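You operate a simulated robot arm through the tools that you are given. There is no shell and no other tool. Be economical: measure what you need, move in short steps, check, and stop when the job is done.

Carry out the task below with a simulated robot arm. There is one attempt and no reset: what you move stays moved.

Task
Take the red suction cup with the largest size on its label from the raised back shelf and leave it on top of the film frame there. Close the cups drawer. Put the large clear jug on the sample table top away on the lower middle shelf of the wash rack. Put the tray marked "pass" from the sample table top on the white plate there. Turn the pump speed dial to 1. Take the blue scrub pad and leave it on the front ledge of the filler base. Count the vials on the pipe table top, then put as many of the brackets from the pipe table top on the valve table top. Fetch the medium pipe clamp from the lower shelf of the pipe table and set it on the valve table top. The order is free. Set down upright: red suction cup, large clear jug, bracket.

It is judged by the outcome, as a careful person would: the job done as asked, and still so three seconds after it is handed in. It fails if anything else is knocked over, pushed out of place, dropped, spilled or broken.

Robot
A 7-joint arm with a two-finger parallel gripper on a trunk, on a base that drives. Base frame: it is fixed to the floor where the robot stands at the start and does not move with it; the origin is under the middle of the robot, x ahead of it, y to its left, z up; the surface under the hand at the start is at about z = 0.7. Units: m, rad, N and s.
With the tool pointing down near the work surface it reaches from about 0.1 to 0.64 m from the robot's upright axis, wherever it stands. Its first joint turns from -2.496 to 2.496 rad. Places, roughly: blue scrub pad (7x10x5 cm) [5.9, 0.5, 0.7]; bracket (5x5x7 cm) [5.9, 0, 0.7]; cups drawer [1.3, 1.1, 0.8]; film frame (10x8x4 cm) [0.7, -0.1, 0.9]; front ledge of the filler base (100x17 cm) [3.12, 1.26, 0.66]; green tray, red tray [0.75, 2.25, 1]; large clear jug [0.75, 1.5, 1]; lower middle shelf of the wash rack [-1, 3.4, 0.6]; medium pipe clamp (16x9x3 cm) [6, -1.1, 0.2]; pump speed dial [5.4, 2.8, 1.4]; red suction cup [0.5, 0.25, 1]; valve table top [6, -2.2, 0.9]; vial (4x4x8 cm) [5.9, 0.2, 0.8]; white plate [0.75, 1.75, 1]. Payload 3 kg.
The tool frame sits at the grasp point between the pads (the TCP): z along the fingers, y along the line on which they close. The tips reach 0.03 m beyond it. The gripper opens to 0.11 m. The fingers are 0.02 m wide and 0.01 m thick; the gripper's body (0.048 by 0.112 m) begins 0.055 m behind the TCP.
Orientation is told as [roll, pitch, yaw] about the base's x, y, z axes, in that order, counted from this pose: with the fingers straight down and closing along the base's y, the tool's x points along the base's -x, its y along +y and its z along -z.

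Tools
- The arm moves only by the tool servo_tool. Its argument "plan" is a list of rows, each a list of 7 numbers: the shift along the tool's x, y, z in units of 250 mm (1.0 is 250 mm), then the turn, a rotation vector about the tool's x, y, z in units of 60 degrees (1.0 is 60 degrees), then the finger opening in m, from 0 to 0.11. In form: [[x, y, z, rx, ry, rz, jaw], ...]. A call has 1 to 20 rows; each row is the pose to reach, as a shift and turn from the pose commanded when the call began, along the tool's axes at that moment. A call with a number of a shift or a turn outside -1 to 1 is refused whole. A row lasts 0.2 s, in which the tool goes at most 0.05 m and 0.15 rad; a call with a longer step from one row to the next is refused whole, and so is a gripper value outside its range. Where a pose cannot be reached the arm comes as near as it can. A force on the tool above 40 N (or 10 N above the force at the start of the call, whichever is more), or a blocked arm, ends the call early, and 0.2 s more pass. The fingers move at their own pace (about 0.108 m/s each) and stop on an object; they squeeze with about 35 N. The grip force told is the motor's: it shows also when the fingers shut on nothing. Time passes only in rows, and 0.2 s behind the last, so rows that repeat a pose let the fingers close. It gives the time, the measured TCP pose, the force on the tool (base axes), the opening and the grip force at its end, in the units of the frame above (readings bear some noise), with the torque about the TCP (base axes, N m) and any sound that the robot's microphone picked up.
- Cameras (640 x 400 px; columns grow to the right, rows downward): "scene" is now at [0.1603, 0.0004, 1.7036]; the picture's right is [0.00, -1.00, 0.00], its down [-0.74, -0.00, -0.67] and it looks along [0.67, 0.00, -0.74] (base axes); focal length 277 px, centre (320, 200). "wrist" rides on the gripper at [0.072, 0.017, -0.103] in the tool frame; the picture's right is [-0.23, 0.97, 0.00], its down [-0.76, -0.18, -0.62] and it looks along [-0.61, -0.14, 0.78] (tool axes); focal length 222 px, centre (320, 200). There is no depth. A picture from a camera that has moved, and an enlarged one, comes with that camera's place and axes in the base frame and with its lens.
- grab_frame(camera): a new picture of that camera. It takes no simulated time.
- lift_body(by): slides the trunk up (or, below 0, down) by that many m; the arm and the scene camera ride with it, the base frame stays. It gives what a move gives, with no picture.
- base_move(legs): drives the robot by 1 to 6 legs, each [ahead, left, turn to the left] in m, m and rad, along the robot's own axes; the way and the turn of a leg run together, so that a leg with both is an arc; at most 1.5 m and 3.142 rad a leg. The arm and the cameras ride along, it lands a little off, and it stops where it bumps. It gives what a move gives.
- pan_tilt(pan, tilt): turns the head with the scene camera to pan (to the left, within 1.501 rad either way) and tilt (down, from -0.506 to 1.204), counted from straight ahead of the robot. It gives what a move gives.
- enlarge(camera, box): a new picture of the part [left, top, right, bottom] of that camera's present view, enlarged. It takes no simulated time.
- finish_job(): hands the job in; it is judged then, once.

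Go step by step. Nothing tells you exact positions but the pictures and the camera data: compare them with the known pose of the tool, close in by small moves and look again before you grip or let go. The budget is 483 turns and 228 pictures, counting those below and the enlarged ones. Unless the task says otherwise, let go and move clear before handing in.

The tools are called after "Request:" by a JSON object that holds its "api" and its "payload". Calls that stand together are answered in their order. servo_tool: Moves the arm, as the interface text tells. Its arguments: {"type":"object","properties":{"plan":{"type":"array","items":{"type":"array","items":{"type":"number"}}}},"required":["plan"]} The other tools are called the same way: lift_body (by) slides the trunk up or down; base_move (legs) drives the base; pan_tilt (pan, tilt) turns the head that bears the scene camera; grab_frame (camera) takes a picture; enlarge (camera, box) takes an enlarged picture of a part of a camera's view; finish_job () hands the job in.

At the start:

```text
t: 0.0
eef_pos: [0.6089, 0.1746, 1.2149]
tcp_rot: [0.0, 0.0, 0.001]
force: [0.6, 0.4, -0.3]
torque: [-0.02, 0.03, 0.01]
gripper_width: 0.1102
grasp_force: 0.0
trunk travel left (down, up): [-0.825, 0.065]
robot x, y, heading: [-0.0023, 0.0016, -0.001]
head pan, tilt: [0.002, 0.836]
```

scene: 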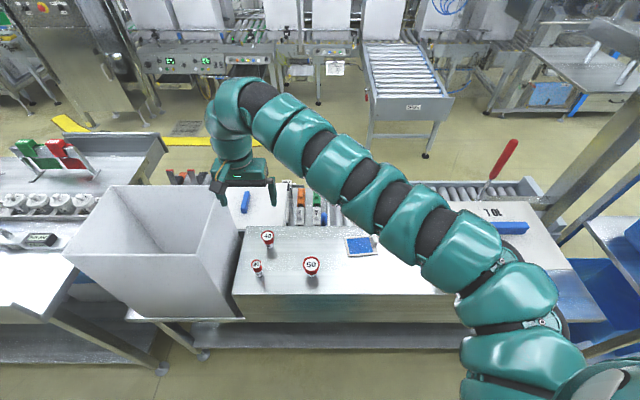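
wrist: 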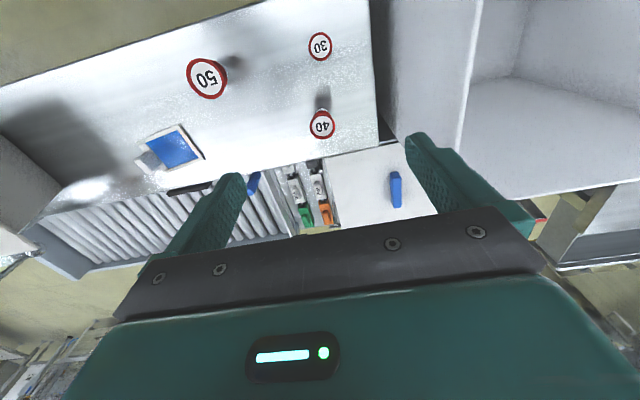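

I see three red cups (30, 40, 50) on a raised shelf and a blue film frame to the right. I take a closer look at both first.

Request:
{"api": "enlarge", "payload": {"camera": "scene", "box": [220, 200, 420, 325]}}

Request:
{"api": "enlarge", "payload": {"camera": "wrist", "box": [120, 20, 360, 200]}}

```text
3.20 times, centred on (320, 262) of scene
camera zoom: at [0.1603, 0.0004, 1.7036], right [0.0, -1.0, 0.0], down [-0.74, 0.0, -0.67], along [0.67, 0.0, -0.74], focal length 887 px, centre (320, 0)
```

zoom: 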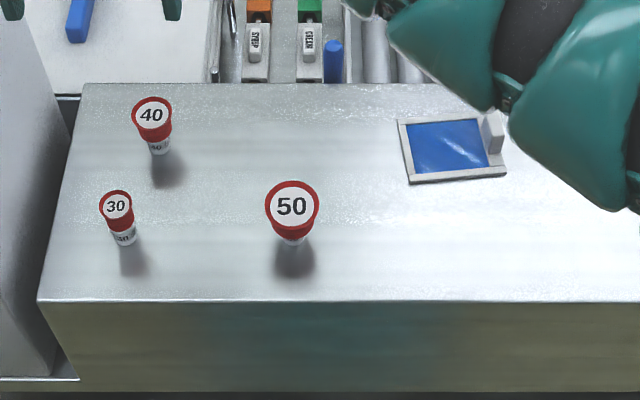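

```text
2.22 times, centred on (240, 110) of wrist
camera zoom: at [0.5359, 0.1927, 1.3204], right [0.23, 0.97, 0.0], down [0.76, -0.18, 0.62], along [0.61, -0.14, -0.78], focal length 494 px, centre (498, 400)
```

zoom: 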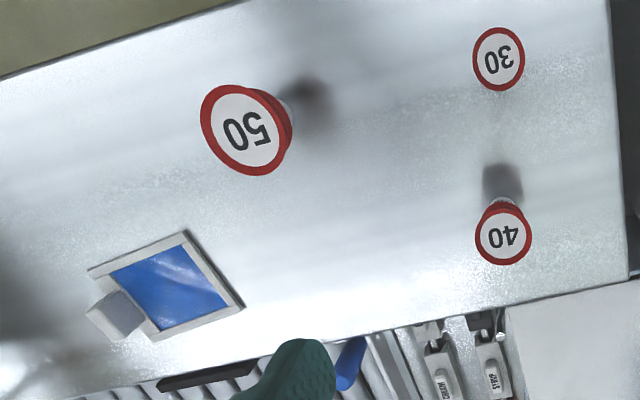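

The 50 cup's top triangulates to about (0.56, 0.027, 0.98), and the frame's film is near (0.67, -0.13, 0.915). I'll hover above the cup.

Request:
{"api": "servo_tool", "payload": {"plan": [[0.04, -0.12, 0.09, 0, 0, 0, 0.11], [0.08, -0.24, 0.18, 0, 0, 0, 0.11], [0.12, -0.36, 0.27, 0, 0, 0, 0.11], [0.16, -0.48, 0.36, 0, 0, 0, 0.11], [0.196, -0.592, 0.46, 0, 0, 0, 0.11], [0.196, -0.592, 0.46, 0, 0, 0, 0.11]]}}

Request:
{"api": "grab_frame", "payload": {"camera": "wrist"}}

Request:
{"api": "grab_frame", "payload": {"camera": "scene"}}

```text
t: 1.4
eef_pos: [0.6044, 0.159, 1.2048]
tcp_rot: [0.001, -0.001, 0.0]
force: [-0.1, -0.4, -0.1]
torque: [0.0, 0.01, -0.03]
gripper_width: 0.1098
grasp_force: 0.0
out of reach, approached as far as the arm can: row 1, 2, 3, 4, 5, 6
trunk travel left (down, up): [-0.825, 0.065]
robot x, y, heading: [-0.0006, -0.0005, -0.001]
head pan, tilt: [0.002, 0.836]
```

```text
223 pictures are left
camera wrist: at [0.5302, 0.1783, 1.3092], right [0.23, 0.97, 0.0], down [0.76, -0.18, 0.62], along [0.61, -0.14, -0.78], focal length 222 px, centre (320, 200)
```

wrist: 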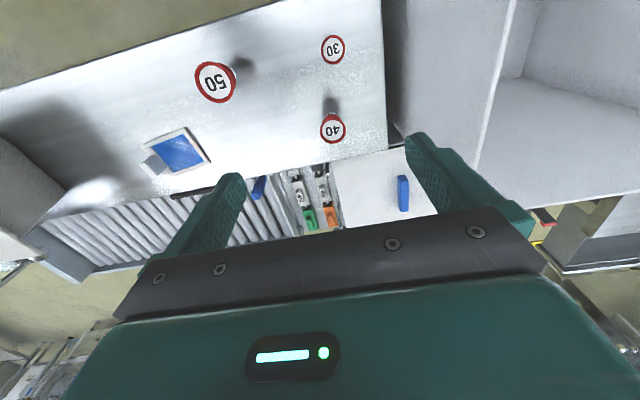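

```text
222 pictures are left
camera scene: at [0.1603, 0.0006, 1.7036], right [0.0, -1.0, 0.0], down [-0.74, 0.0, -0.67], along [0.67, 0.0, -0.74], focal length 277 px, centre (320, 200)
```

scene: 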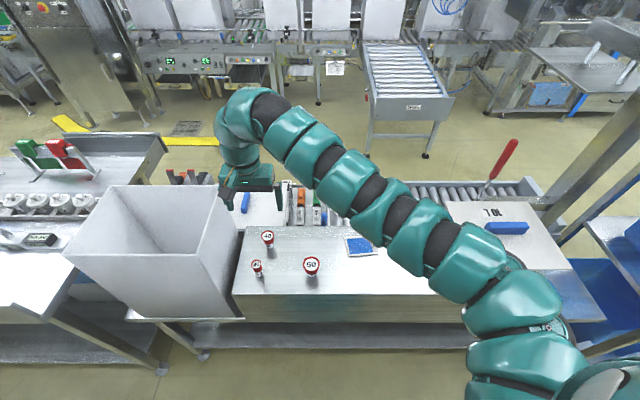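

The arm stopped short, perhaps from a joint constraint. I'll test a pure downward move.

Request:
{"api": "servo_tool", "payload": {"plan": [[0, 0, 0.1, 0, 0, 0, 0.11], [0, 0, 0.2, 0, 0, 0, 0.11]]}}

Request:
{"api": "servo_tool", "payload": {"plan": [[0, -0.1, 0, 0, 0, 0, 0.11], [0, -0.2, 0, 0, 0, 0, 0.11]]}}

Request:
{"api": "servo_tool", "payload": {"plan": [[0.1, 0, 0, 0, 0, 0, 0.11], [0.2, 0, 0, 0, 0, 0, 0.11]]}}

```text
t: 2.0
eef_pos: [0.6036, 0.1594, 1.1961]
tcp_rot: [0.002, 0.002, 0.0]
force: [0.5, -0.2, -0.4]
torque: [-0.01, 0.0, 0.02]
gripper_width: 0.1102
grasp_force: 0.3
out of reach, approached as far as the arm can: row 1, 2
trunk travel left (down, up): [-0.825, 0.065]
robot x, y, heading: [0.0031, -0.0031, 0.005]
head pan, tilt: [0.002, 0.836]
```

```text
t: 2.6
eef_pos: [0.6034, 0.159, 1.1955]
tcp_rot: [0.0, -0.001, 0.0]
force: [-0.4, -0.3, 0.1]
torque: [-0.03, 0.01, -0.02]
gripper_width: 0.11
grasp_force: 0.1
out of reach, approached as far as the arm can: row 1, 2
trunk travel left (down, up): [-0.825, 0.065]
robot x, y, heading: [-0.0023, -0.0001, -0.001]
head pan, tilt: [0.002, 0.836]
```

```text
t: 3.2
eef_pos: [0.6037, 0.1589, 1.1959]
tcp_rot: [0.0, 0.001, 0.0]
force: [-0.2, -0.8, 0.9]
torque: [0.0, -0.01, 0.0]
gripper_width: 0.1101
grasp_force: 0.0
out of reach, approached as far as the arm can: row 1, 2
trunk travel left (down, up): [-0.825, 0.065]
robot x, y, heading: [0.0019, 0.0007, 0.003]
head pan, tilt: [0.002, 0.836]
```

The arm looks fully stretched, so I'll lower the trunk a little and retry.

Request:
{"api": "lift_body", "payload": {"by": -0.1}}

Request:
{"api": "servo_tool", "payload": {"plan": [[0.1, 0, 0, 0, 0, 0, 0.11], [0.2, 0, 0, 0, 0, 0, 0.11]]}}

```text
t: 4.5
eef_pos: [0.6037, 0.1582, 1.0969]
tcp_rot: [-0.001, 0.0, 0.0]
force: [-1.1, -0.7, 0.3]
torque: [0.0, 0.03, 0.01]
gripper_width: 0.1099
grasp_force: 0.1
trunk travel left (down, up): [-0.725, 0.165]
robot x, y, heading: [0.0018, -0.0013, 0.001]
head pan, tilt: [0.002, 0.836]
```

```text
t: 5.1
eef_pos: [0.6035, 0.159, 1.0954]
tcp_rot: [0.001, 0.0, 0.001]
force: [0.1, -0.3, 0.4]
torque: [0.05, -0.01, -0.04]
gripper_width: 0.1098
grasp_force: 0.2
out of reach, approached as far as the arm can: row 1, 2
trunk travel left (down, up): [-0.725, 0.165]
robot x, y, heading: [0.0019, -0.0002, -0.003]
head pan, tilt: [0.002, 0.836]
```

It is still stuck, so I'll probe the other directions one at a time.

Request:
{"api": "servo_tool", "payload": {"plan": [[0, 0, -0.1, 0, 0, 0, 0.11], [0, 0, -0.2, 0, 0, 0, 0.11]]}}

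Request:
{"api": "servo_tool", "payload": {"plan": [[0, 0, 0, 0, 0, 0.1, 0.11], [0, 0, 0, 0, 0, 0.2, 0.11]]}}

Request:
{"api": "servo_tool", "payload": {"plan": [[0, -0.1, 0, 0, 0, 0, 0.11], [0, -0.2, 0, 0, 0, 0, 0.11]]}}

```text
t: 5.7
eef_pos: [0.6034, 0.1577, 1.1436]
tcp_rot: [-0.002, 0.001, -0.001]
force: [-0.3, -1.0, 0.0]
torque: [0.02, -0.02, -0.01]
gripper_width: 0.1103
grasp_force: 0.0
trunk travel left (down, up): [-0.725, 0.165]
robot x, y, heading: [0.0009, -0.0029, -0.001]
head pan, tilt: [0.002, 0.836]
```

```text
t: 6.3
eef_pos: [0.6051, 0.1581, 1.1452]
tcp_rot: [0.001, 0.0, -0.212]
force: [0.4, 0.6, 0.5]
torque: [0.01, -0.01, 0.02]
gripper_width: 0.11
grasp_force: 0.1
trunk travel left (down, up): [-0.725, 0.165]
robot x, y, heading: [-0.0, -0.0003, 0.001]
head pan, tilt: [0.002, 0.836]
```

```text
t: 6.9
eef_pos: [0.6008, 0.146, 1.1441]
tcp_rot: [0.0, 0.001, -0.21]
force: [0.0, 0.9, -0.6]
torque: [0.01, 0.01, -0.01]
gripper_width: 0.1099
grasp_force: 0.1
out of reach, approached as far as the arm can: row 1, 2
trunk travel left (down, up): [-0.725, 0.165]
robot x, y, heading: [-0.0026, -0.0005, 0.002]
head pan, tilt: [0.002, 0.836]
```

Upward and yaw moves work. I'll look at the arm's own configuration.

Request:
{"api": "pan_tilt", "payload": {"pan": -0.6, "tilt": 0.9}}

Request:
{"api": "grab_frame", "payload": {"camera": "scene"}}

```text
t: 7.9
eef_pos: [0.602, 0.1461, 1.1457]
tcp_rot: [0.002, -0.001, -0.21]
force: [0.1, 1.0, 0.6]
torque: [0.0, 0.01, -0.03]
gripper_width: 0.1101
grasp_force: 0.1
trunk travel left (down, up): [-0.725, 0.165]
robot x, y, heading: [-0.0019, 0.0001, 0.001]
head pan, tilt: [-0.6, 0.901]
```

```text
221 pictures are left
camera scene: at [0.1437, -0.0424, 1.5987], right [-0.56, -0.83, 0.0], down [-0.65, 0.44, -0.62], along [0.51, -0.35, -0.78], focal length 277 px, centre (320, 200)
```

scene: 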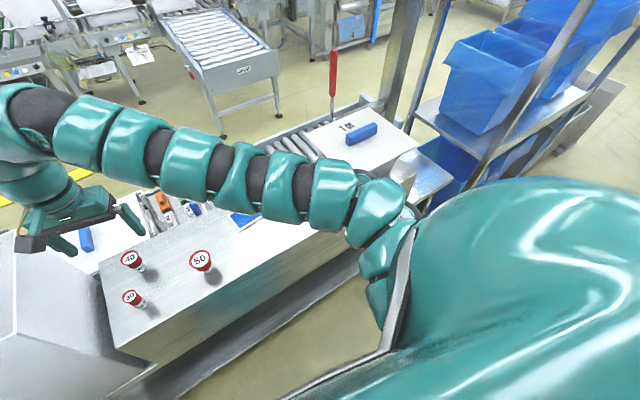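

The forearm sweeps left from an elbow at the right. I'll try going up and then sideways or inwards to free the joint.

Request:
{"api": "servo_tool", "payload": {"plan": [[0, 0, -0.2, 0, 0, 0, 0.11], [0, 0, -0.4, 0, 0, 0, 0.11], [0, 0, -0.6, 0, 0, 0, 0.11]]}}

Request:
{"api": "servo_tool", "payload": {"plan": [[0.15, 0, 0, 0, 0, 0, 0.11], [0.3, 0, 0, 0, 0, 0, 0.11], [0.45, 0, 0, 0, 0, 0, 0.11], [0.6, 0, 0, 0, 0, 0, 0.11]]}}

Request:
{"api": "servo_tool", "payload": {"plan": [[0, -0.15, 0, 0, 0, 0, 0.11], [0, -0.3, 0, 0, 0, 0, 0.11], [0, -0.45, 0, 0, 0, 0, 0.11], [0, -0.6, 0, 0, 0, 0, 0.11]]}}

```text
t: 8.7
eef_pos: [0.6281, 0.1616, 1.1954]
tcp_rot: [0.003, 0.002, -0.21]
force: [-0.8, -0.2, -0.6]
torque: [-0.01, -0.01, -0.02]
gripper_width: 0.11
grasp_force: 0.1
out of reach, approached as far as the arm can: row 1, 2, 3
trunk travel left (down, up): [-0.725, 0.165]
robot x, y, heading: [-0.0006, -0.0009, 0.001]
head pan, tilt: [-0.6, 0.901]
```

```text
t: 9.7
eef_pos: [0.5306, 0.2176, 1.1753]
tcp_rot: [0.003, 0.002, -0.212]
force: [0.8, -0.4, 0.2]
torque: [0.0, 0.01, 0.0]
gripper_width: 0.1099
grasp_force: 0.1
out of reach, approached as far as the arm can: row 1, 2, 3, 4
trunk travel left (down, up): [-0.725, 0.165]
robot x, y, heading: [0.0002, -0.0031, -0.0]
head pan, tilt: [-0.6, 0.901]
```

```text
t: 10.7
eef_pos: [0.5452, 0.2022, 1.1751]
tcp_rot: [0.002, 0.002, -0.208]
force: [0.2, -0.6, 0.4]
torque: [0.01, 0.06, 0.02]
gripper_width: 0.1101
grasp_force: 0.0
out of reach, approached as far as the arm can: row 1, 2, 3, 4
trunk travel left (down, up): [-0.725, 0.165]
robot x, y, heading: [-0.0022, 0.0015, 0.001]
head pan, tilt: [-0.6, 0.901]
```

Turning yaw freed a little motion, so a wrist joint seems to be at its limit. I'll turn the yaw much further and retry.

Request:
{"api": "servo_tool", "payload": {"plan": [[0, 0, 0, 0, 0, 0.14, 0.11], [0, 0, 0, 0, 0, 0.28, 0.11], [0, 0, 0, 0, 0, 0.42, 0.11], [0, 0, 0, 0, 0, 0.56, 0.11], [0, 0, 0, 0, 0, 0.7, 0.11], [0, 0, 0, 0, 0, 0.84, 0.11]]}}

Request:
{"api": "servo_tool", "payload": {"plan": [[0.1, -0.1, 0, 0, 0, 0, 0.11], [0.2, -0.2, 0, 0, 0, 0, 0.11], [0.3, -0.3, 0, 0, 0, 0, 0.11]]}}

```text
t: 12.1
eef_pos: [0.5468, 0.2048, 1.1726]
tcp_rot: [-0.001, 0.0, -1.093]
force: [-0.7, -0.1, 0.3]
torque: [0.0, 0.02, 0.02]
gripper_width: 0.1101
grasp_force: 0.1
trunk travel left (down, up): [-0.725, 0.165]
robot x, y, heading: [0.0006, 0.0, 0.005]
head pan, tilt: [-0.6, 0.901]
```

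```text
t: 12.9
eef_pos: [0.4687, 0.2826, 1.1774]
tcp_rot: [0.001, -0.003, -1.091]
force: [0.4, -0.6, -0.7]
torque: [-0.03, -0.03, 0.01]
gripper_width: 0.1099
grasp_force: 0.1
out of reach, approached as far as the arm can: row 1, 2, 3
trunk travel left (down, up): [-0.725, 0.165]
robot x, y, heading: [0.0012, -0.0013, 0.004]
head pan, tilt: [-0.6, 0.901]
```

The arm may be caught at a straight-elbow singularity. I'll try going straight inwards with several rows to see whether it creeps out.

Request:
{"api": "servo_tool", "payload": {"plan": [[-0.05, -0.16, 0, 0, 0, 0, 0.11], [-0.1, -0.32, 0, 0, 0, 0, 0.11], [-0.15, -0.48, 0, 0, 0, 0, 0.11], [-0.2, -0.64, 0, 0, 0, 0, 0.11], [-0.25, -0.8, 0, 0, 0, 0, 0.11], [-0.3, -0.96, 0, 0, 0, 0, 0.11], [-0.3, -0.96, 0, 0, 0, 0, 0.11], [-0.3, -0.96, 0, 0, 0, 0, 0.11]]}}

Request:
{"api": "pan_tilt", "payload": {"pan": -0.3, "tilt": 0.9}}

Request:
{"api": "grab_frame", "payload": {"camera": "scene"}}

```text
t: 14.7
eef_pos: [0.4322, 0.3032, 1.1757]
tcp_rot: [0.001, 0.002, -1.089]
force: [-0.8, -0.4, -0.1]
torque: [-0.05, -0.02, -0.01]
gripper_width: 0.1101
grasp_force: 0.0
out of reach, approached as far as the arm can: row 1, 2, 3, 4, 5, 6, 7, 8
trunk travel left (down, up): [-0.725, 0.165]
robot x, y, heading: [-0.0016, 0.0012, -0.002]
head pan, tilt: [-0.6, 0.901]
```

```text
t: 15.5
eef_pos: [0.4312, 0.3036, 1.1765]
tcp_rot: [-0.001, 0.003, -1.09]
force: [-0.7, 0.3, -0.1]
torque: [-0.03, -0.04, 0.0]
gripper_width: 0.1098
grasp_force: 0.1
trunk travel left (down, up): [-0.725, 0.165]
robot x, y, heading: [0.0039, 0.0018, 0.0]
head pan, tilt: [-0.3, 0.901]
```

```text
220 pictures are left
camera scene: at [0.1534, -0.022, 1.5987], right [-0.3, -0.96, 0.0], down [-0.75, 0.23, -0.62], along [0.59, -0.18, -0.78], focal length 277 px, centre (320, 200)
```

scene: 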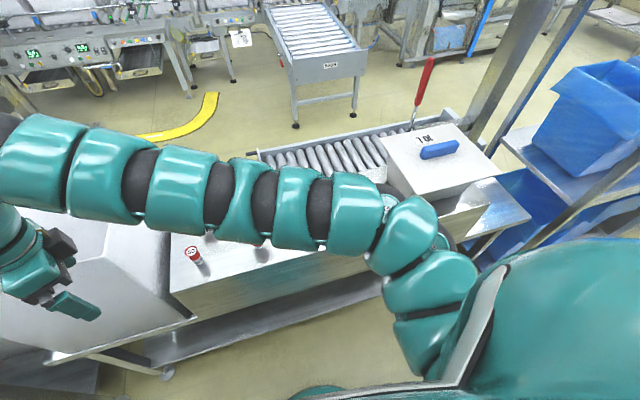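

I'll test the outward direction to tell whether the arm is straight.

Request:
{"api": "servo_tool", "payload": {"plan": [[0.15, 0.08, 0, 0, 0, 0, 0.11], [0.3, 0.16, 0, 0, 0, 0, 0.11]]}}

Request:
{"api": "servo_tool", "payload": {"plan": [[0, 0, -0.15, 0, 0, 0, 0.11], [0, 0, -0.3, 0, 0, 0, 0.11], [0, 0, -0.45, 0, 0, 0, 0.11], [0, 0, -0.6, 0, 0, 0, 0.11]]}}

```text
t: 16.1
eef_pos: [0.4272, 0.3817, 1.1791]
tcp_rot: [-0.002, -0.001, -1.09]
force: [-0.6, 1.1, 0.4]
torque: [0.0, -0.02, 0.04]
gripper_width: 0.1101
grasp_force: 0.0
trunk travel left (down, up): [-0.725, 0.165]
robot x, y, heading: [-0.001, -0.0, -0.004]
head pan, tilt: [-0.3, 0.901]
```

```text
t: 17.1
eef_pos: [0.442, 0.4049, 1.2191]
tcp_rot: [0.001, 0.004, -1.09]
force: [0.2, -0.3, 0.1]
torque: [-0.03, 0.01, 0.01]
gripper_width: 0.1101
grasp_force: 0.1
out of reach, approached as far as the arm can: row 1, 2, 3, 4
trunk travel left (down, up): [-0.725, 0.165]
robot x, y, heading: [-0.0038, -0.0049, -0.004]
head pan, tilt: [-0.3, 0.901]
```

Outward works, so this is an inner limit, probably in the wrist pitch. I'll back the base into open floor and explore the arm's configurations safely.

Request:
{"api": "base_move", "payload": {"legs": [[-0.6, 0, 0]]}}

Request:
{"api": "servo_tool", "payload": {"plan": [[0, 0, 0.2, 0, 0, 0, 0.11], [0, 0, 0.4, 0, 0, 0, 0.11], [0, 0, 0.6, 0, 0, 0, 0.11], [0, 0, 0.8, 0, 0, 0, 0.11], [0, 0, 1.0, 0, 0, 0, 0.11]]}}

```text
t: 19.7
eef_pos: [0.0572, 0.4093, 1.2178]
tcp_rot: [-0.001, 0.004, -1.09]
force: [0.4, -0.1, -0.8]
torque: [0.03, 0.0, 0.0]
gripper_width: 0.11
grasp_force: 0.0
trunk travel left (down, up): [-0.725, 0.165]
robot x, y, heading: [-0.3855, 0.0018, 0.003]
head pan, tilt: [-0.3, 0.901]
stopped in leg 1: the robot was blocked; the commanded pose is now the measured one
```

```text
t: 20.9
eef_pos: [0.0605, 0.4118, 0.9674]
tcp_rot: [0.004, 0.003, -1.091]
force: [0.2, 0.2, -0.3]
torque: [-0.01, 0.01, -0.03]
gripper_width: 0.1101
grasp_force: 0.0
trunk travel left (down, up): [-0.725, 0.165]
robot x, y, heading: [-0.388, 0.0012, 0.004]
head pan, tilt: [-0.3, 0.901]
```

Down by 0.25 worked. Something is behind the robot, so I'll look there later; now I try inward moves at this lower height.

Request:
{"api": "servo_tool", "payload": {"plan": [[-0.15, 0, 0, 0, 0, 0, 0.11], [-0.3, 0, 0, 0, 0, 0, 0.11], [-0.45, 0, 0, 0, 0, 0, 0.11], [-0.6, 0, 0, 0, 0, 0, 0.11], [-0.75, 0, 0, 0, 0, 0, 0.11]]}}

Request:
{"api": "pan_tilt", "payload": {"pan": 0, "tilt": 0.9}}

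Request:
{"api": "grab_frame", "payload": {"camera": "scene"}}

```text
t: 22.1
eef_pos: [0.1403, 0.247, 0.9686]
tcp_rot: [0.002, 0.004, -1.09]
force: [-1.2, -0.6, 0.4]
torque: [0.03, -0.01, 0.03]
gripper_width: 0.1099
grasp_force: 0.1
trunk travel left (down, up): [-0.725, 0.165]
robot x, y, heading: [-0.3879, 0.0013, 0.003]
head pan, tilt: [-0.3, 0.901]
```

```text
t: 22.9
eef_pos: [0.1402, 0.2462, 0.9688]
tcp_rot: [0.001, 0.004, -1.091]
force: [0.6, -0.5, -0.9]
torque: [-0.01, 0.03, -0.04]
gripper_width: 0.1099
grasp_force: 0.1
trunk travel left (down, up): [-0.725, 0.165]
robot x, y, heading: [-0.3887, 0.0036, -0.001]
head pan, tilt: [0.0, 0.901]
```

```text
219 pictures are left
camera scene: at [-0.2293, 0.0048, 1.5987], right [0.0, -1.0, 0.0], down [-0.78, 0.0, -0.62], along [0.62, 0.0, -0.78], focal length 277 px, centre (320, 200)
```

scene: 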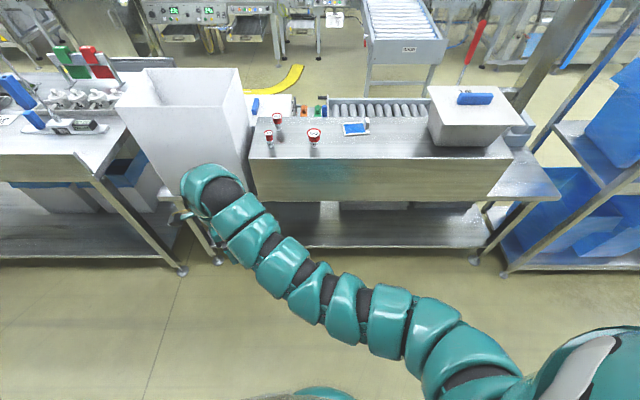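

The arm moves freely at this lower height relative to the trunk. I'll bring the hand to a neutral pose in front with yaw near 0.

Request:
{"api": "servo_tool", "payload": {"plan": [[-0.09, -0.063, 0, 0, 0, -0.122, 0.11], [-0.18, -0.126, 0, 0, 0, -0.245, 0.11], [-0.27, -0.189, 0, 0, 0, -0.367, 0.11], [-0.36, -0.252, 0, 0, 0, -0.49, 0.11], [-0.45, -0.315, 0, 0, 0, -0.612, 0.11], [-0.54, -0.378, 0, 0, 0, -0.735, 0.11], [-0.63, -0.441, 0, 0, 0, -0.857, 0.11], [-0.715, -0.505, 0, 0, 0, -0.98, 0.11]]}}

Request:
{"api": "servo_tool", "payload": {"plan": [[0, 0, 0, 0, 0, -0.061, 0.11]]}}

Request:
{"api": "lift_body", "payload": {"by": 0.1}}

Request:
{"api": "grab_frame", "payload": {"camera": "scene"}}

```text
t: 24.7
eef_pos: [0.1193, -0.0593, 0.933]
tcp_rot: [-0.009, -0.038, -0.083]
force: [-0.4, 0.4, -0.4]
torque: [-0.01, 0.02, 0.02]
gripper_width: 0.1099
grasp_force: 0.0
out of reach, approached as far as the arm can: row 1, 2, 3, 4, 5, 6, 7, 8
trunk travel left (down, up): [-0.725, 0.165]
robot x, y, heading: [-0.3869, 0.0076, 0.004]
head pan, tilt: [0.0, 0.901]
```

```text
t: 25.1
eef_pos: [0.1196, -0.0815, 0.9193]
tcp_rot: [-0.003, -0.012, -0.001]
force: [-0.3, -0.7, -0.9]
torque: [-0.01, 0.0, -0.01]
gripper_width: 0.1102
grasp_force: 0.2
out of reach, approached as far as the arm can: row 1
trunk travel left (down, up): [-0.725, 0.165]
robot x, y, heading: [-0.3862, 0.0071, 0.005]
head pan, tilt: [0.0, 0.901]
```

```text
t: 26.5
eef_pos: [0.1188, -0.0802, 1.0188]
tcp_rot: [-0.001, -0.011, 0.0]
force: [-0.8, -0.2, 0.1]
torque: [0.0, 0.01, 0.03]
gripper_width: 0.1101
grasp_force: 0.1
trunk travel left (down, up): [-0.825, 0.065]
robot x, y, heading: [-0.3854, 0.0041, 0.001]
head pan, tilt: [0.0, 0.901]
```

```text
218 pictures are left
camera scene: at [-0.2293, 0.0049, 1.6986], right [0.0, -1.0, 0.0], down [-0.78, 0.0, -0.62], along [0.62, 0.0, -0.78], focal length 277 px, centre (320, 200)
```

scene: 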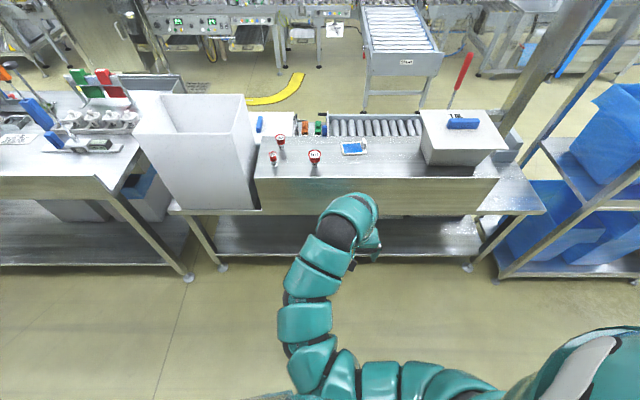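

The arm is now in a bent-elbow posture in front. I'll test its mobility here.

Request:
{"api": "servo_tool", "payload": {"plan": [[0, 0.16, 0.1, 0, 0, 0, 0.11], [0, 0.32, 0.2, 0, 0, 0, 0.11]]}}

Request:
{"api": "servo_tool", "payload": {"plan": [[0, -0.16, -0.1, 0, 0, 0, 0.11], [0, -0.32, -0.2, 0, 0, 0, 0.11]]}}

Request:
{"api": "servo_tool", "payload": {"plan": [[-0.16, 0, 0, 0, 0, 0, 0.11], [-0.32, 0, 0, 0, 0, 0, 0.11]]}}

```text
t: 27.1
eef_pos: [0.1195, -0.003, 0.9686]
tcp_rot: [-0.004, -0.012, 0.001]
force: [0.7, -0.4, 1.3]
torque: [0.0, -0.01, -0.01]
gripper_width: 0.1102
grasp_force: 0.0
trunk travel left (down, up): [-0.825, 0.065]
robot x, y, heading: [-0.3911, 0.0023, 0.003]
head pan, tilt: [0.0, 0.901]
```

```text
t: 27.7
eef_pos: [0.1188, -0.0839, 1.0197]
tcp_rot: [-0.003, -0.013, -0.003]
force: [-0.2, 0.1, 0.1]
torque: [0.03, 0.05, 0.01]
gripper_width: 0.11
grasp_force: 0.2
trunk travel left (down, up): [-0.825, 0.065]
robot x, y, heading: [-0.3846, 0.0051, -0.0]
head pan, tilt: [0.0, 0.901]
```

```text
t: 28.3
eef_pos: [0.2003, -0.0826, 1.0166]
tcp_rot: [-0.003, -0.018, 0.001]
force: [1.0, 1.1, -0.6]
torque: [0.0, 0.02, 0.0]
gripper_width: 0.1101
grasp_force: 0.1
out of reach, approached as far as the arm can: row 1, 2
trunk travel left (down, up): [-0.825, 0.065]
robot x, y, heading: [-0.386, 0.003, 0.001]
head pan, tilt: [0.0, 0.901]
```

Mobility is fine as long as the hand stays low relative to the trunk. I'll raise the trunk fully and drive forward to the shelf.

Request:
{"api": "lift_body", "payload": {"by": 0.065}}

Request:
{"api": "base_move", "payload": {"legs": [[0.45, 0, 0]]}}

Request:
{"api": "grab_frame", "payload": {"camera": "wrist"}}

Request:
{"api": "grab_frame", "payload": {"camera": "scene"}}

```text
t: 29.3
eef_pos: [0.1999, -0.0829, 1.0824]
tcp_rot: [-0.004, -0.017, -0.001]
force: [-0.1, -0.4, 0.3]
torque: [0.0, -0.03, 0.02]
gripper_width: 0.1101
grasp_force: 0.0
trunk travel left (down, up): [-0.89, 0.0]
robot x, y, heading: [-0.3888, 0.0062, 0.004]
head pan, tilt: [0.0, 0.901]
```

```text
t: 32.0
eef_pos: [0.6528, -0.0761, 1.0821]
tcp_rot: [-0.005, -0.017, 0.007]
force: [-0.4, 0.1, 0.4]
torque: [-0.02, 0.02, -0.02]
gripper_width: 0.1104
grasp_force: 0.0
trunk travel left (down, up): [-0.89, 0.0]
robot x, y, heading: [0.0698, 0.0083, 0.007]
head pan, tilt: [0.0, 0.901]
```

```text
217 pictures are left
camera wrist: at [0.5774, -0.0583, 1.1854], right [0.22, 0.98, 0.0], down [0.75, -0.17, 0.64], along [0.62, -0.14, -0.77], focal length 222 px, centre (320, 200)
```

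wrist: 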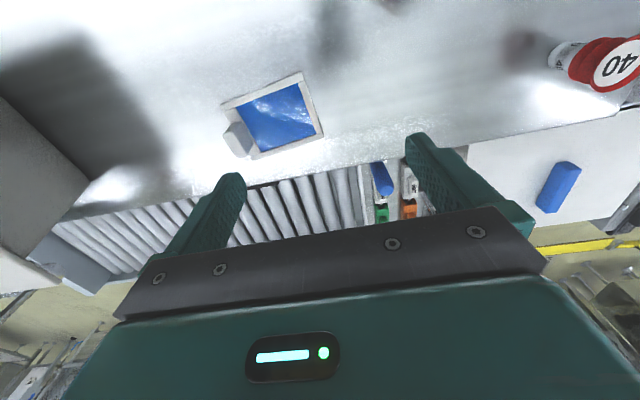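

```text
216 pictures are left
camera scene: at [0.2229, 0.0081, 1.7636], right [0.01, -1.0, 0.0], down [-0.78, -0.01, -0.62], along [0.62, 0.01, -0.78], focal length 277 px, centre (320, 200)
```

scene: 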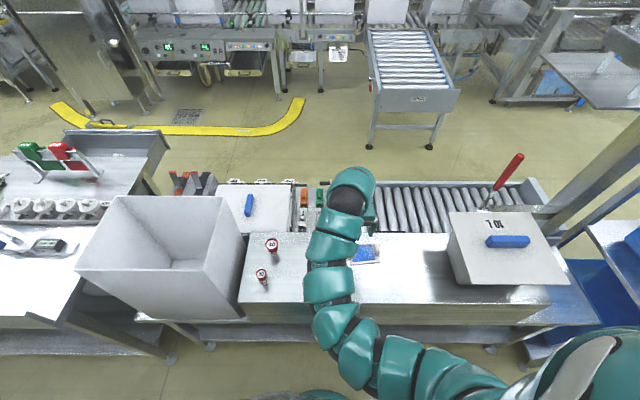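

The arm is over the shelf near the frame. I'll move above the 50 cup and look through the fingers.

Request:
{"api": "servo_tool", "payload": {"plan": [[0.1, 0.1, 0, 0, 0, 0, 0.11], [0.2, 0.2, 0, 0, 0, 0, 0.11], [0.3, 0.3, 0, 0, 0, 0, 0.11], [0.372, 0.412, 0, 0, 0, 0, 0.11], [0.372, 0.412, 0, 0, 0, 0, 0.11]]}}

Request:
{"api": "grab_frame", "payload": {"camera": "wrist"}}

```text
t: 33.2
eef_pos: [0.5588, 0.0239, 1.0799]
tcp_rot: [-0.004, -0.017, 0.005]
force: [-0.3, 0.9, 0.0]
torque: [0.02, 0.01, 0.0]
gripper_width: 0.1102
grasp_force: 0.1
trunk travel left (down, up): [-0.89, 0.0]
robot x, y, heading: [0.0666, 0.0066, 0.006]
head pan, tilt: [0.0, 0.901]
```

```text
215 pictures are left
camera wrist: at [0.484, 0.0433, 1.1833], right [0.22, 0.98, 0.0], down [0.75, -0.17, 0.64], along [0.62, -0.14, -0.77], focal length 222 px, centre (320, 200)
```

wrist: 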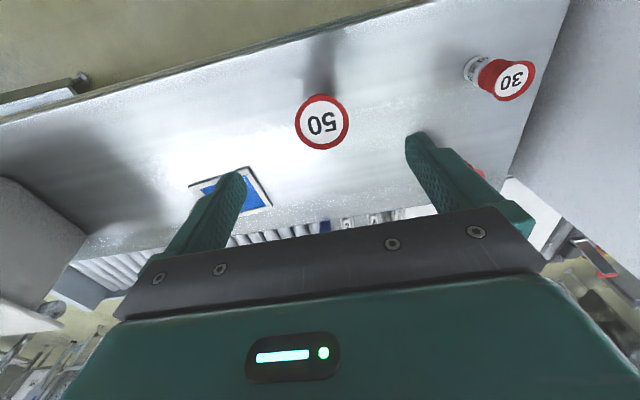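

The cup centre checks at (0.558, 0.028). I need the shelf height, so I'll measure its front edge and the 30 cup in enlarged views.

Request:
{"api": "enlarge", "payload": {"camera": "wrist", "box": [260, 0, 580, 200]}}

Request:
{"api": "enlarge", "payload": {"camera": "scene", "box": [220, 210, 400, 330]}}

```text
2.00 times, centred on (420, 100) of wrist
camera zoom: at [0.484, 0.0433, 1.1833], right [0.22, 0.98, 0.0], down [0.75, -0.17, 0.64], along [0.62, -0.14, -0.77], focal length 444 px, centre (120, 400)
```

zoom: 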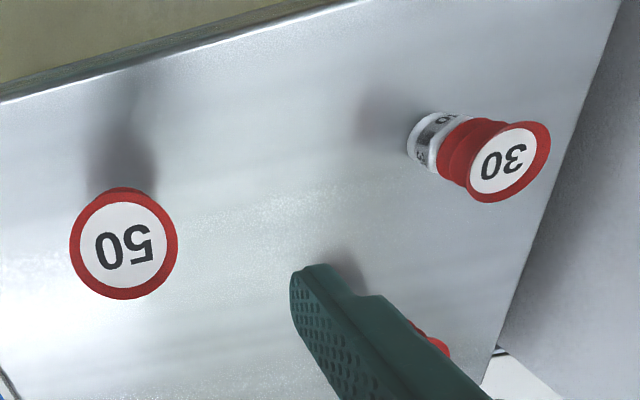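

```text
3.33 times, centred on (310, 270) of scene
camera zoom: at [0.2224, 0.0076, 1.7636], right [0.01, -1.0, 0.0], down [-0.78, -0.01, -0.62], along [0.62, 0.01, -0.78], focal length 924 px, centre (353, -33)
```

zoom: 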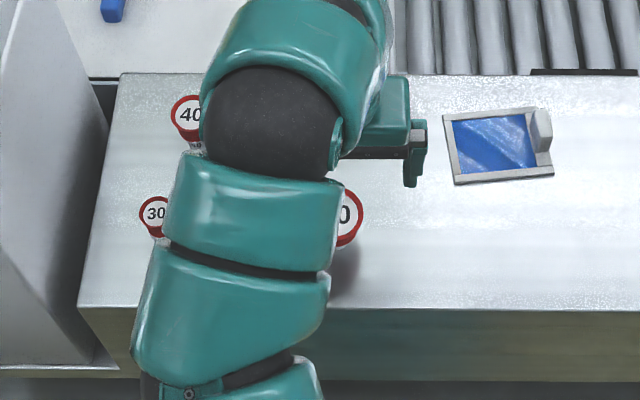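

Shelf is at about z = 0.93, and the cup's 5.4 cm rim is at about 0.98. I'll lower to z ≈ 0.97 around the rim and check.

Request:
{"api": "servo_tool", "payload": {"plan": [[0, 0.016, 0.14, 0, 0, 0, 0.11], [0, 0.016, 0.28, 0, 0, 0, 0.11], [0, 0.016, 0.36, 0, 0, 0, 0.11], [0, 0.016, 0.42, 0, 0, 0, 0.11]]}}

Request:
{"api": "grab_frame", "payload": {"camera": "wrist"}}

```text
t: 34.2
eef_pos: [0.5599, 0.0282, 0.9744]
tcp_rot: [-0.004, -0.017, 0.007]
force: [0.5, 0.1, -0.3]
torque: [-0.01, -0.02, 0.01]
gripper_width: 0.11
grasp_force: 0.0
trunk travel left (down, up): [-0.89, 0.0]
robot x, y, heading: [0.0662, 0.0111, 0.014]
head pan, tilt: [0.0, 0.901]
```

```text
212 pictures are left
camera wrist: at [0.4841, 0.0458, 1.0779], right [0.22, 0.98, 0.0], down [0.75, -0.17, 0.64], along [0.62, -0.14, -0.77], focal length 222 px, centre (320, 200)
```

wrist: 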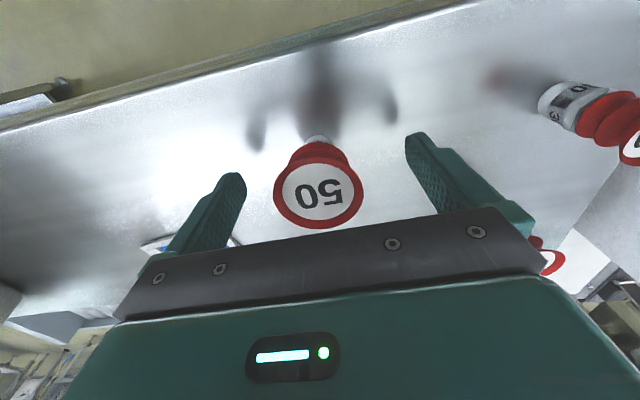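

The cup sits centred between the fingers with its rim at TCP height. I'll go 8 mm lower and close.

Request:
{"api": "servo_tool", "payload": {"plan": [[0, 0, 0.03, 0, 0, 0, 0.11], [0, 0, 0.03, 0, 0, 0, 0.08], [0, 0, 0.03, 0, 0, 0, 0.05], [0, 0, 0.03, 0, 0, 0, 0.03], [0, 0, 0.03, 0, 0, 0, 0.03]]}}

Request:
{"api": "grab_frame", "payload": {"camera": "wrist"}}

```text
t: 35.4
eef_pos: [0.5608, 0.0283, 0.9684]
tcp_rot: [-0.006, -0.017, 0.007]
force: [-0.3, 0.6, 0.7]
torque: [0.02, 0.0, -0.03]
gripper_width: 0.0481
grasp_force: 34.6
trunk travel left (down, up): [-0.89, 0.0]
robot x, y, heading: [0.0652, 0.0062, 0.008]
head pan, tilt: [0.0, 0.901]
```

```text
211 pictures are left
camera wrist: at [0.485, 0.0464, 1.0714], right [0.22, 0.98, 0.0], down [0.75, -0.17, 0.64], along [0.62, -0.14, -0.77], focal length 222 px, centre (320, 200)
```

wrist: 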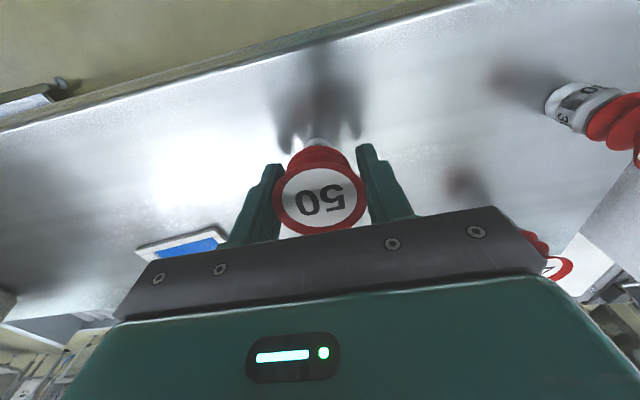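

The cup is gripped with an opening of 48 mm. I'll lift it and move toward the frame.

Request:
{"api": "servo_tool", "payload": {"plan": [[0, 0, -0.16, 0, 0, 0, 0.03], [0, 0, -0.32, 0, 0, 0, 0.03], [-0.1, -0.15, -0.32, 0, 0, 0, 0.03], [-0.18, -0.3, -0.32, 0, 0, 0, 0.03], [-0.18, -0.3, -0.32, 0, 0, 0, 0.03]]}}

Request:
{"api": "grab_frame", "payload": {"camera": "wrist"}}

Request:
{"api": "enlarge", "payload": {"camera": "scene", "box": [280, 180, 440, 300]}}

```text
t: 36.6
eef_pos: [0.605, -0.0447, 1.0495]
tcp_rot: [-0.006, -0.017, 0.006]
force: [-0.4, -0.5, 0.6]
torque: [-0.02, -0.01, 0.0]
gripper_width: 0.0479
grasp_force: 34.7
trunk travel left (down, up): [-0.89, 0.0]
robot x, y, heading: [0.067, 0.0082, 0.011]
head pan, tilt: [0.0, 0.901]
```

```text
210 pictures are left
camera wrist: at [0.5306, -0.0261, 1.1528], right [0.22, 0.98, 0.0], down [0.75, -0.17, 0.64], along [0.62, -0.14, -0.77], focal length 222 px, centre (320, 200)
```

wrist: 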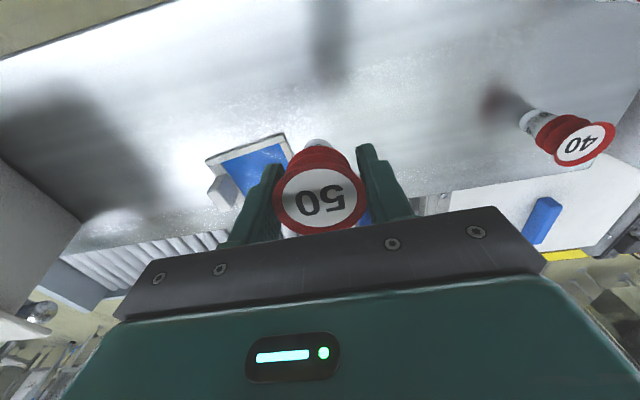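

```text
3.33 times, centred on (360, 240) of scene
camera zoom: at [0.2218, 0.0085, 1.7637], right [0.01, -1.0, 0.0], down [-0.78, -0.01, -0.62], along [0.62, 0.01, -0.78], focal length 924 px, centre (187, 67)
```

zoom: 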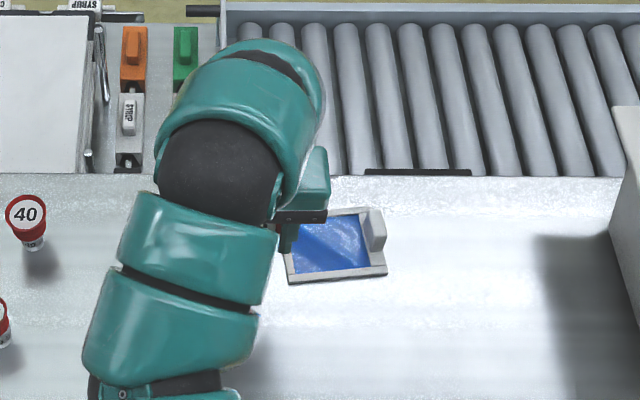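

The frame's near corners are at (0.615, -0.083) and (0.628, -0.181), with the top at z ≈ 0.93 and the handle at y < -0.165. I'll bring the cup above (0.657, -0.114) to keep clear of the handle.

Request:
{"api": "servo_tool", "payload": {"plan": [[-0.1, -0.14, 0, 0, 0, 0, 0.03], [-0.208, -0.277, 0, 0, 0, 0, 0.03], [-0.208, -0.277, 0.12, 0, 0, 0, 0.03], [-0.208, -0.277, 0.2, 0, 0, 0, 0.03], [-0.208, -0.277, 0.2, 0, 0, 0, 0.03]]}}

Request:
{"api": "grab_frame", "payload": {"camera": "wrist"}}

Request:
{"api": "enlarge", "payload": {"camera": "scene", "box": [280, 180, 440, 300]}}

```text
t: 37.8
eef_pos: [0.6565, -0.1123, 1.0021]
tcp_rot: [-0.005, -0.017, 0.007]
force: [0.1, 0.5, -0.9]
torque: [0.01, -0.03, 0.01]
gripper_width: 0.0477
grasp_force: 34.6
trunk travel left (down, up): [-0.89, 0.0]
robot x, y, heading: [0.068, 0.0054, 0.006]
head pan, tilt: [0.0, 0.901]
```

```text
208 pictures are left
camera wrist: at [0.5819, -0.0937, 1.1058], right [0.22, 0.98, 0.0], down [0.75, -0.17, 0.64], along [0.62, -0.14, -0.77], focal length 222 px, centre (320, 200)
```

wrist: 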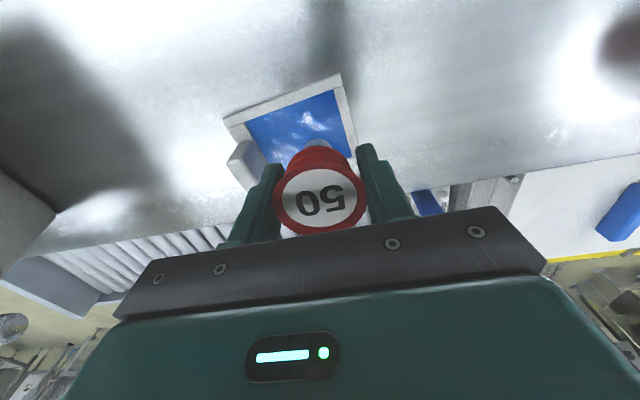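

```text
3.33 times, centred on (360, 240) of scene
camera zoom: at [0.2217, 0.0086, 1.7637], right [0.01, -1.0, 0.0], down [-0.78, -0.01, -0.62], along [0.62, 0.0, -0.78], focal length 924 px, centre (187, 67)
```

zoom: 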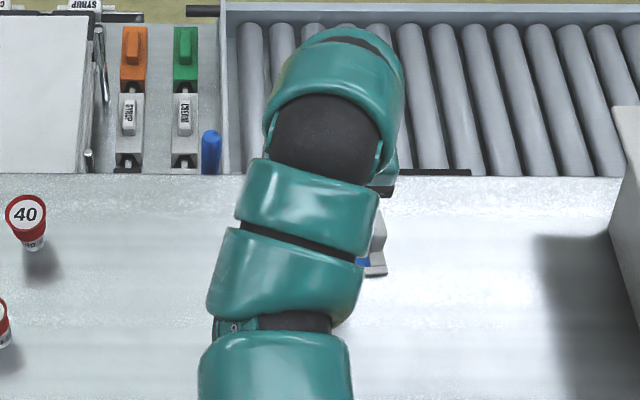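

The geometry is confirmed. I'll shift 4 mm right and descend slowly, watching the force.

Request:
{"api": "servo_tool", "payload": {"plan": [[0, -0.016, 0.04, 0, 0, 0, 0.03], [0, -0.016, 0.08, 0, 0, 0, 0.03], [0, -0.016, 0.09, 0, 0, 0, 0.03]]}}

Request:
{"api": "grab_frame", "payload": {"camera": "wrist"}}

```text
t: 38.6
eef_pos: [0.6581, -0.1199, 0.9801]
tcp_rot: [-0.004, -0.018, 0.007]
force: [-0.1, -0.6, -0.9]
torque: [0.0, 0.02, 0.01]
gripper_width: 0.0483
grasp_force: 34.9
trunk travel left (down, up): [-0.89, 0.0]
robot x, y, heading: [0.0663, 0.0069, 0.01]
head pan, tilt: [0.0, 0.901]
```

```text
206 pictures are left
camera wrist: at [0.5835, -0.1005, 1.0818], right [0.22, 0.98, 0.0], down [0.75, -0.17, 0.64], along [0.62, -0.14, -0.77], focal length 222 px, centre (320, 200)
```

wrist: 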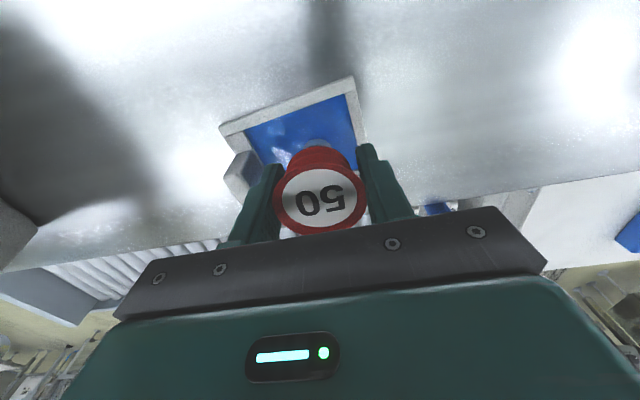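

There's no contact yet. I'll continue down in small steps.

Request:
{"api": "servo_tool", "payload": {"plan": [[0, 0, 0.01, 0, 0, 0, 0.03], [0, 0, 0.016, 0, 0, 0, 0.03]]}}

Request:
{"api": "servo_tool", "payload": {"plan": [[0, 0, 0.01, 0, 0, 0, 0.03], [0, 0, 0.012, 0, 0, 0, 0.03]]}}

```text
t: 39.2
eef_pos: [0.6594, -0.1189, 0.9751]
tcp_rot: [-0.004, -0.016, 0.007]
force: [-0.1, -0.6, -0.8]
torque: [0.02, 0.02, -0.01]
gripper_width: 0.0479
grasp_force: 35.2
trunk travel left (down, up): [-0.89, 0.0]
robot x, y, heading: [0.065, 0.0064, 0.011]
head pan, tilt: [0.0, 0.901]
```

```text
t: 39.8
eef_pos: [0.6576, -0.1188, 0.9743]
tcp_rot: [-0.007, -0.023, 0.004]
force: [1.6, -2.6, 20.3]
torque: [0.02, -0.08, -0.02]
gripper_width: 0.0482
grasp_force: 34.6
trunk travel left (down, up): [-0.89, 0.0]
robot x, y, heading: [0.068, 0.0072, 0.01]
head pan, tilt: [0.0, 0.901]
```

Contact was felt at z ≈ 0.975. I'll ease up slightly, open a little and retreat straight up.

Request:
{"api": "servo_tool", "payload": {"plan": [[0, 0, -0.009, 0, 0, 0, 0.03], [0, 0, -0.009, 0, 0, 0, 0.064], [0, 0, -0.009, 0, 0, 0, 0.064]]}}

Request:
{"api": "servo_tool", "payload": {"plan": [[0, 0, -0.06, 0, 0, 0, 0.064], [0, 0, -0.16, 0, 0, 0, 0.064], [0, 0, -0.28, 0, 0, 0, 0.064], [0.1, 0.1, -0.32, 0, 0, 0, 0.064]]}}

Request:
{"api": "grab_frame", "payload": {"camera": "wrist"}}

```text
t: 40.6
eef_pos: [0.6583, -0.119, 0.9728]
tcp_rot: [-0.004, -0.016, 0.007]
force: [0.7, -0.2, -0.3]
torque: [0.02, 0.02, -0.03]
gripper_width: 0.0639
grasp_force: 0.1
trunk travel left (down, up): [-0.89, 0.0]
robot x, y, heading: [0.0644, 0.0044, 0.008]
head pan, tilt: [0.0, 0.901]
```

```text
t: 41.6
eef_pos: [0.6285, -0.09, 1.0524]
tcp_rot: [-0.008, -0.017, 0.006]
force: [-0.7, 0.2, 0.3]
torque: [-0.01, -0.03, 0.02]
gripper_width: 0.0638
grasp_force: 0.0
trunk travel left (down, up): [-0.89, 0.0]
robot x, y, heading: [0.0664, 0.0079, 0.011]
head pan, tilt: [0.0, 0.901]
```

```text
205 pictures are left
camera wrist: at [0.5539, -0.072, 1.1554], right [0.22, 0.98, 0.0], down [0.75, -0.17, 0.64], along [0.62, -0.14, -0.77], focal length 222 px, centre (320, 200)
```

wrist: 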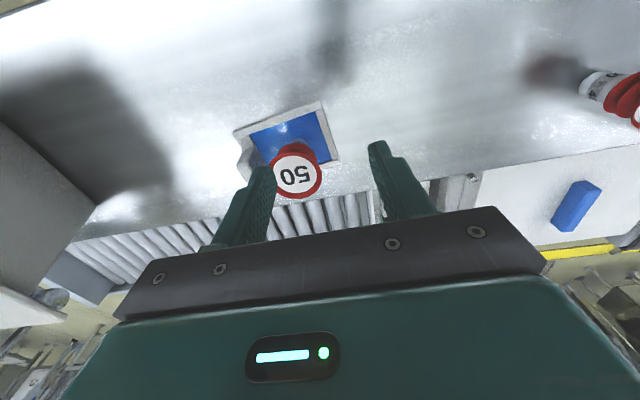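

The 50 cup stands on the frame. Next I'll back off and survey the area to the left (sample table, drawer) and behind.

Request:
{"api": "base_move", "payload": {"legs": [[-0.4, 0, 0]]}}

Request:
{"api": "pan_tilt", "payload": {"pan": 0.9, "tilt": 0.45}}

Request:
{"api": "grab_frame", "payload": {"camera": "scene"}}

Request:
{"api": "pan_tilt", "payload": {"pan": 1.5, "tilt": 0.45}}

Request:
{"api": "grab_frame", "payload": {"camera": "scene"}}

Request:
{"api": "pan_tilt", "payload": {"pan": 0.0, "tilt": 0.8}}

Request:
{"api": "grab_frame", "payload": {"camera": "scene"}}

```text
t: 44.1
eef_pos: [0.2232, -0.0943, 1.0514]
tcp_rot: [-0.005, -0.017, 0.01]
force: [-0.4, -0.2, -0.5]
torque: [0.04, 0.01, -0.04]
gripper_width: 0.0641
grasp_force: 0.0
trunk travel left (down, up): [-0.89, 0.0]
robot x, y, heading: [-0.3375, 0.0025, 0.007]
head pan, tilt: [0.0, 0.901]
```

```text
t: 45.4
eef_pos: [0.2241, -0.0941, 1.0512]
tcp_rot: [-0.006, -0.016, 0.009]
force: [-0.3, -0.2, 0.1]
torque: [-0.05, 0.01, -0.04]
gripper_width: 0.0641
grasp_force: 0.1
trunk travel left (down, up): [-0.89, 0.0]
robot x, y, heading: [-0.3407, 0.004, 0.009]
head pan, tilt: [0.901, 0.45]
```

```text
204 pictures are left
camera scene: at [-0.2039, 0.0764, 1.802], right [0.79, -0.61, 0.0], down [-0.27, -0.34, -0.9], along [0.55, 0.71, -0.44], focal length 277 px, centre (320, 200)
```

scene: 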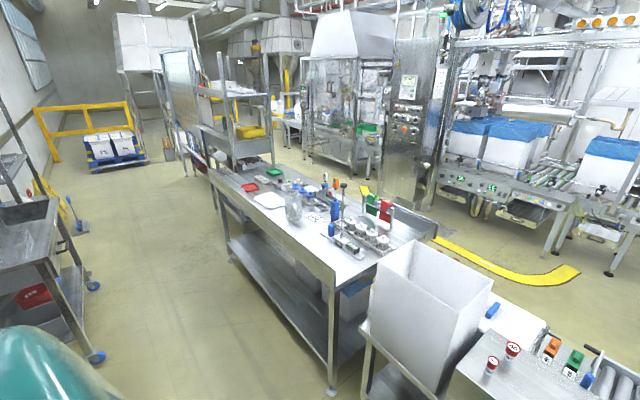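

```text
t: 46.4
eef_pos: [0.224, -0.0938, 1.0509]
tcp_rot: [-0.006, -0.018, 0.008]
force: [0.3, 0.3, 0.2]
torque: [-0.01, 0.0, -0.01]
gripper_width: 0.0642
grasp_force: 0.0
trunk travel left (down, up): [-0.89, 0.0]
robot x, y, heading: [-0.3425, 0.0025, 0.005]
head pan, tilt: [1.499, 0.45]
```

```text
203 pictures are left
camera scene: at [-0.2547, 0.0956, 1.802], right [1.0, -0.06, 0.0], down [-0.03, -0.43, -0.9], along [0.06, 0.9, -0.44], focal length 277 px, centre (320, 200)
```

scene: 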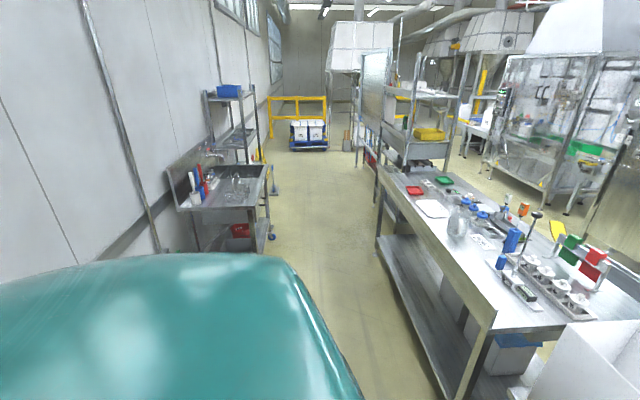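

```text
t: 48.0
eef_pos: [0.2238, -0.0938, 1.0514]
tcp_rot: [-0.006, -0.018, 0.007]
force: [-0.1, -0.1, 0.4]
torque: [0.03, -0.03, 0.02]
gripper_width: 0.064
grasp_force: 0.0
trunk travel left (down, up): [-0.89, 0.0]
robot x, y, heading: [-0.3445, 0.0002, 0.01]
head pan, tilt: [0.0, 0.799]
```

```text
202 pictures are left
camera scene: at [-0.1797, 0.0048, 1.7716], right [0.01, -1.0, 0.0], down [-0.72, -0.01, -0.7], along [0.7, 0.01, -0.72], focal length 277 px, centre (320, 200)
```

scene: 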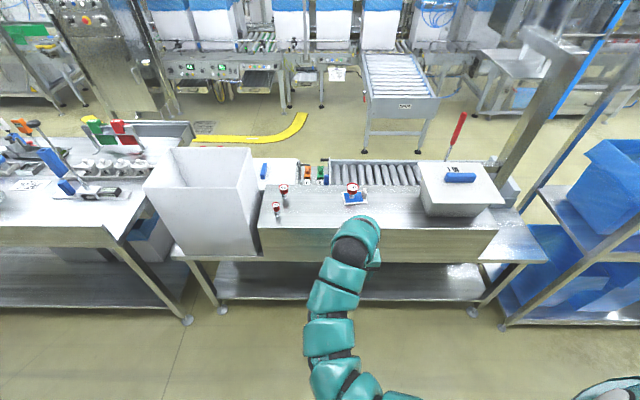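

The sample table runs along the left (y ≈ 0.9–2.7, front edge x ≈ 0.45), and the aisle leads there. I'll retract the hand and then strafe left.

Request:
{"api": "servo_tool", "payload": {"plan": [[0.15, 0.08, 0, 0, 0, 0, 0.064], [0.3, 0.16, 0, 0, 0, 0, 0.064], [0.45, 0.24, 0, 0, 0, 0, 0.064], [0.6, 0.32, 0, 0, 0, 0, 0.064], [0.72, 0.36, 0, 0, 0, 0, 0.064], [0.72, 0.36, 0, 0, 0, 0, 0.064]]}}

Request:
{"api": "base_move", "payload": {"legs": [[0.15, 0, 0], [0, 0.75, 0], [0, 0.75, 0]]}}

Request:
{"api": "grab_frame", "payload": {"camera": "scene"}}

```text
t: 49.4
eef_pos: [0.0531, -0.0088, 1.0456]
tcp_rot: [-0.007, -0.016, 0.011]
force: [-0.7, -0.7, -0.6]
torque: [-0.02, -0.01, 0.0]
gripper_width: 0.0639
grasp_force: 0.0
out of reach, approached as far as the arm can: row 5, 6
trunk travel left (down, up): [-0.89, 0.0]
robot x, y, heading: [-0.3393, 0.0038, 0.007]
head pan, tilt: [0.0, 0.799]
```

```text
t: 58.2
eef_pos: [0.2003, 1.5156, 1.0453]
tcp_rot: [-0.006, -0.015, -0.004]
force: [0.5, 0.1, -0.4]
torque: [0.0, 0.0, 0.0]
gripper_width: 0.0638
grasp_force: 0.1
trunk travel left (down, up): [-0.89, 0.0]
robot x, y, heading: [-0.1976, 1.5321, -0.008]
head pan, tilt: [0.0, 0.799]
```

```text
201 pictures are left
camera scene: at [-0.0334, 1.5342, 1.7716], right [0.0, -1.0, 0.0], down [-0.72, 0.0, -0.7], along [0.7, 0.0, -0.72], focal length 277 px, centre (320, 200)
```

scene: 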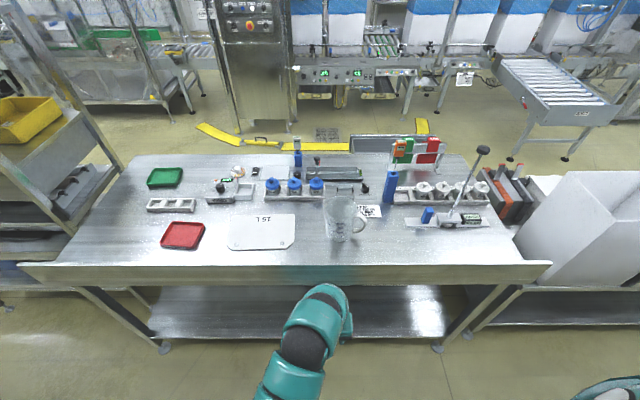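

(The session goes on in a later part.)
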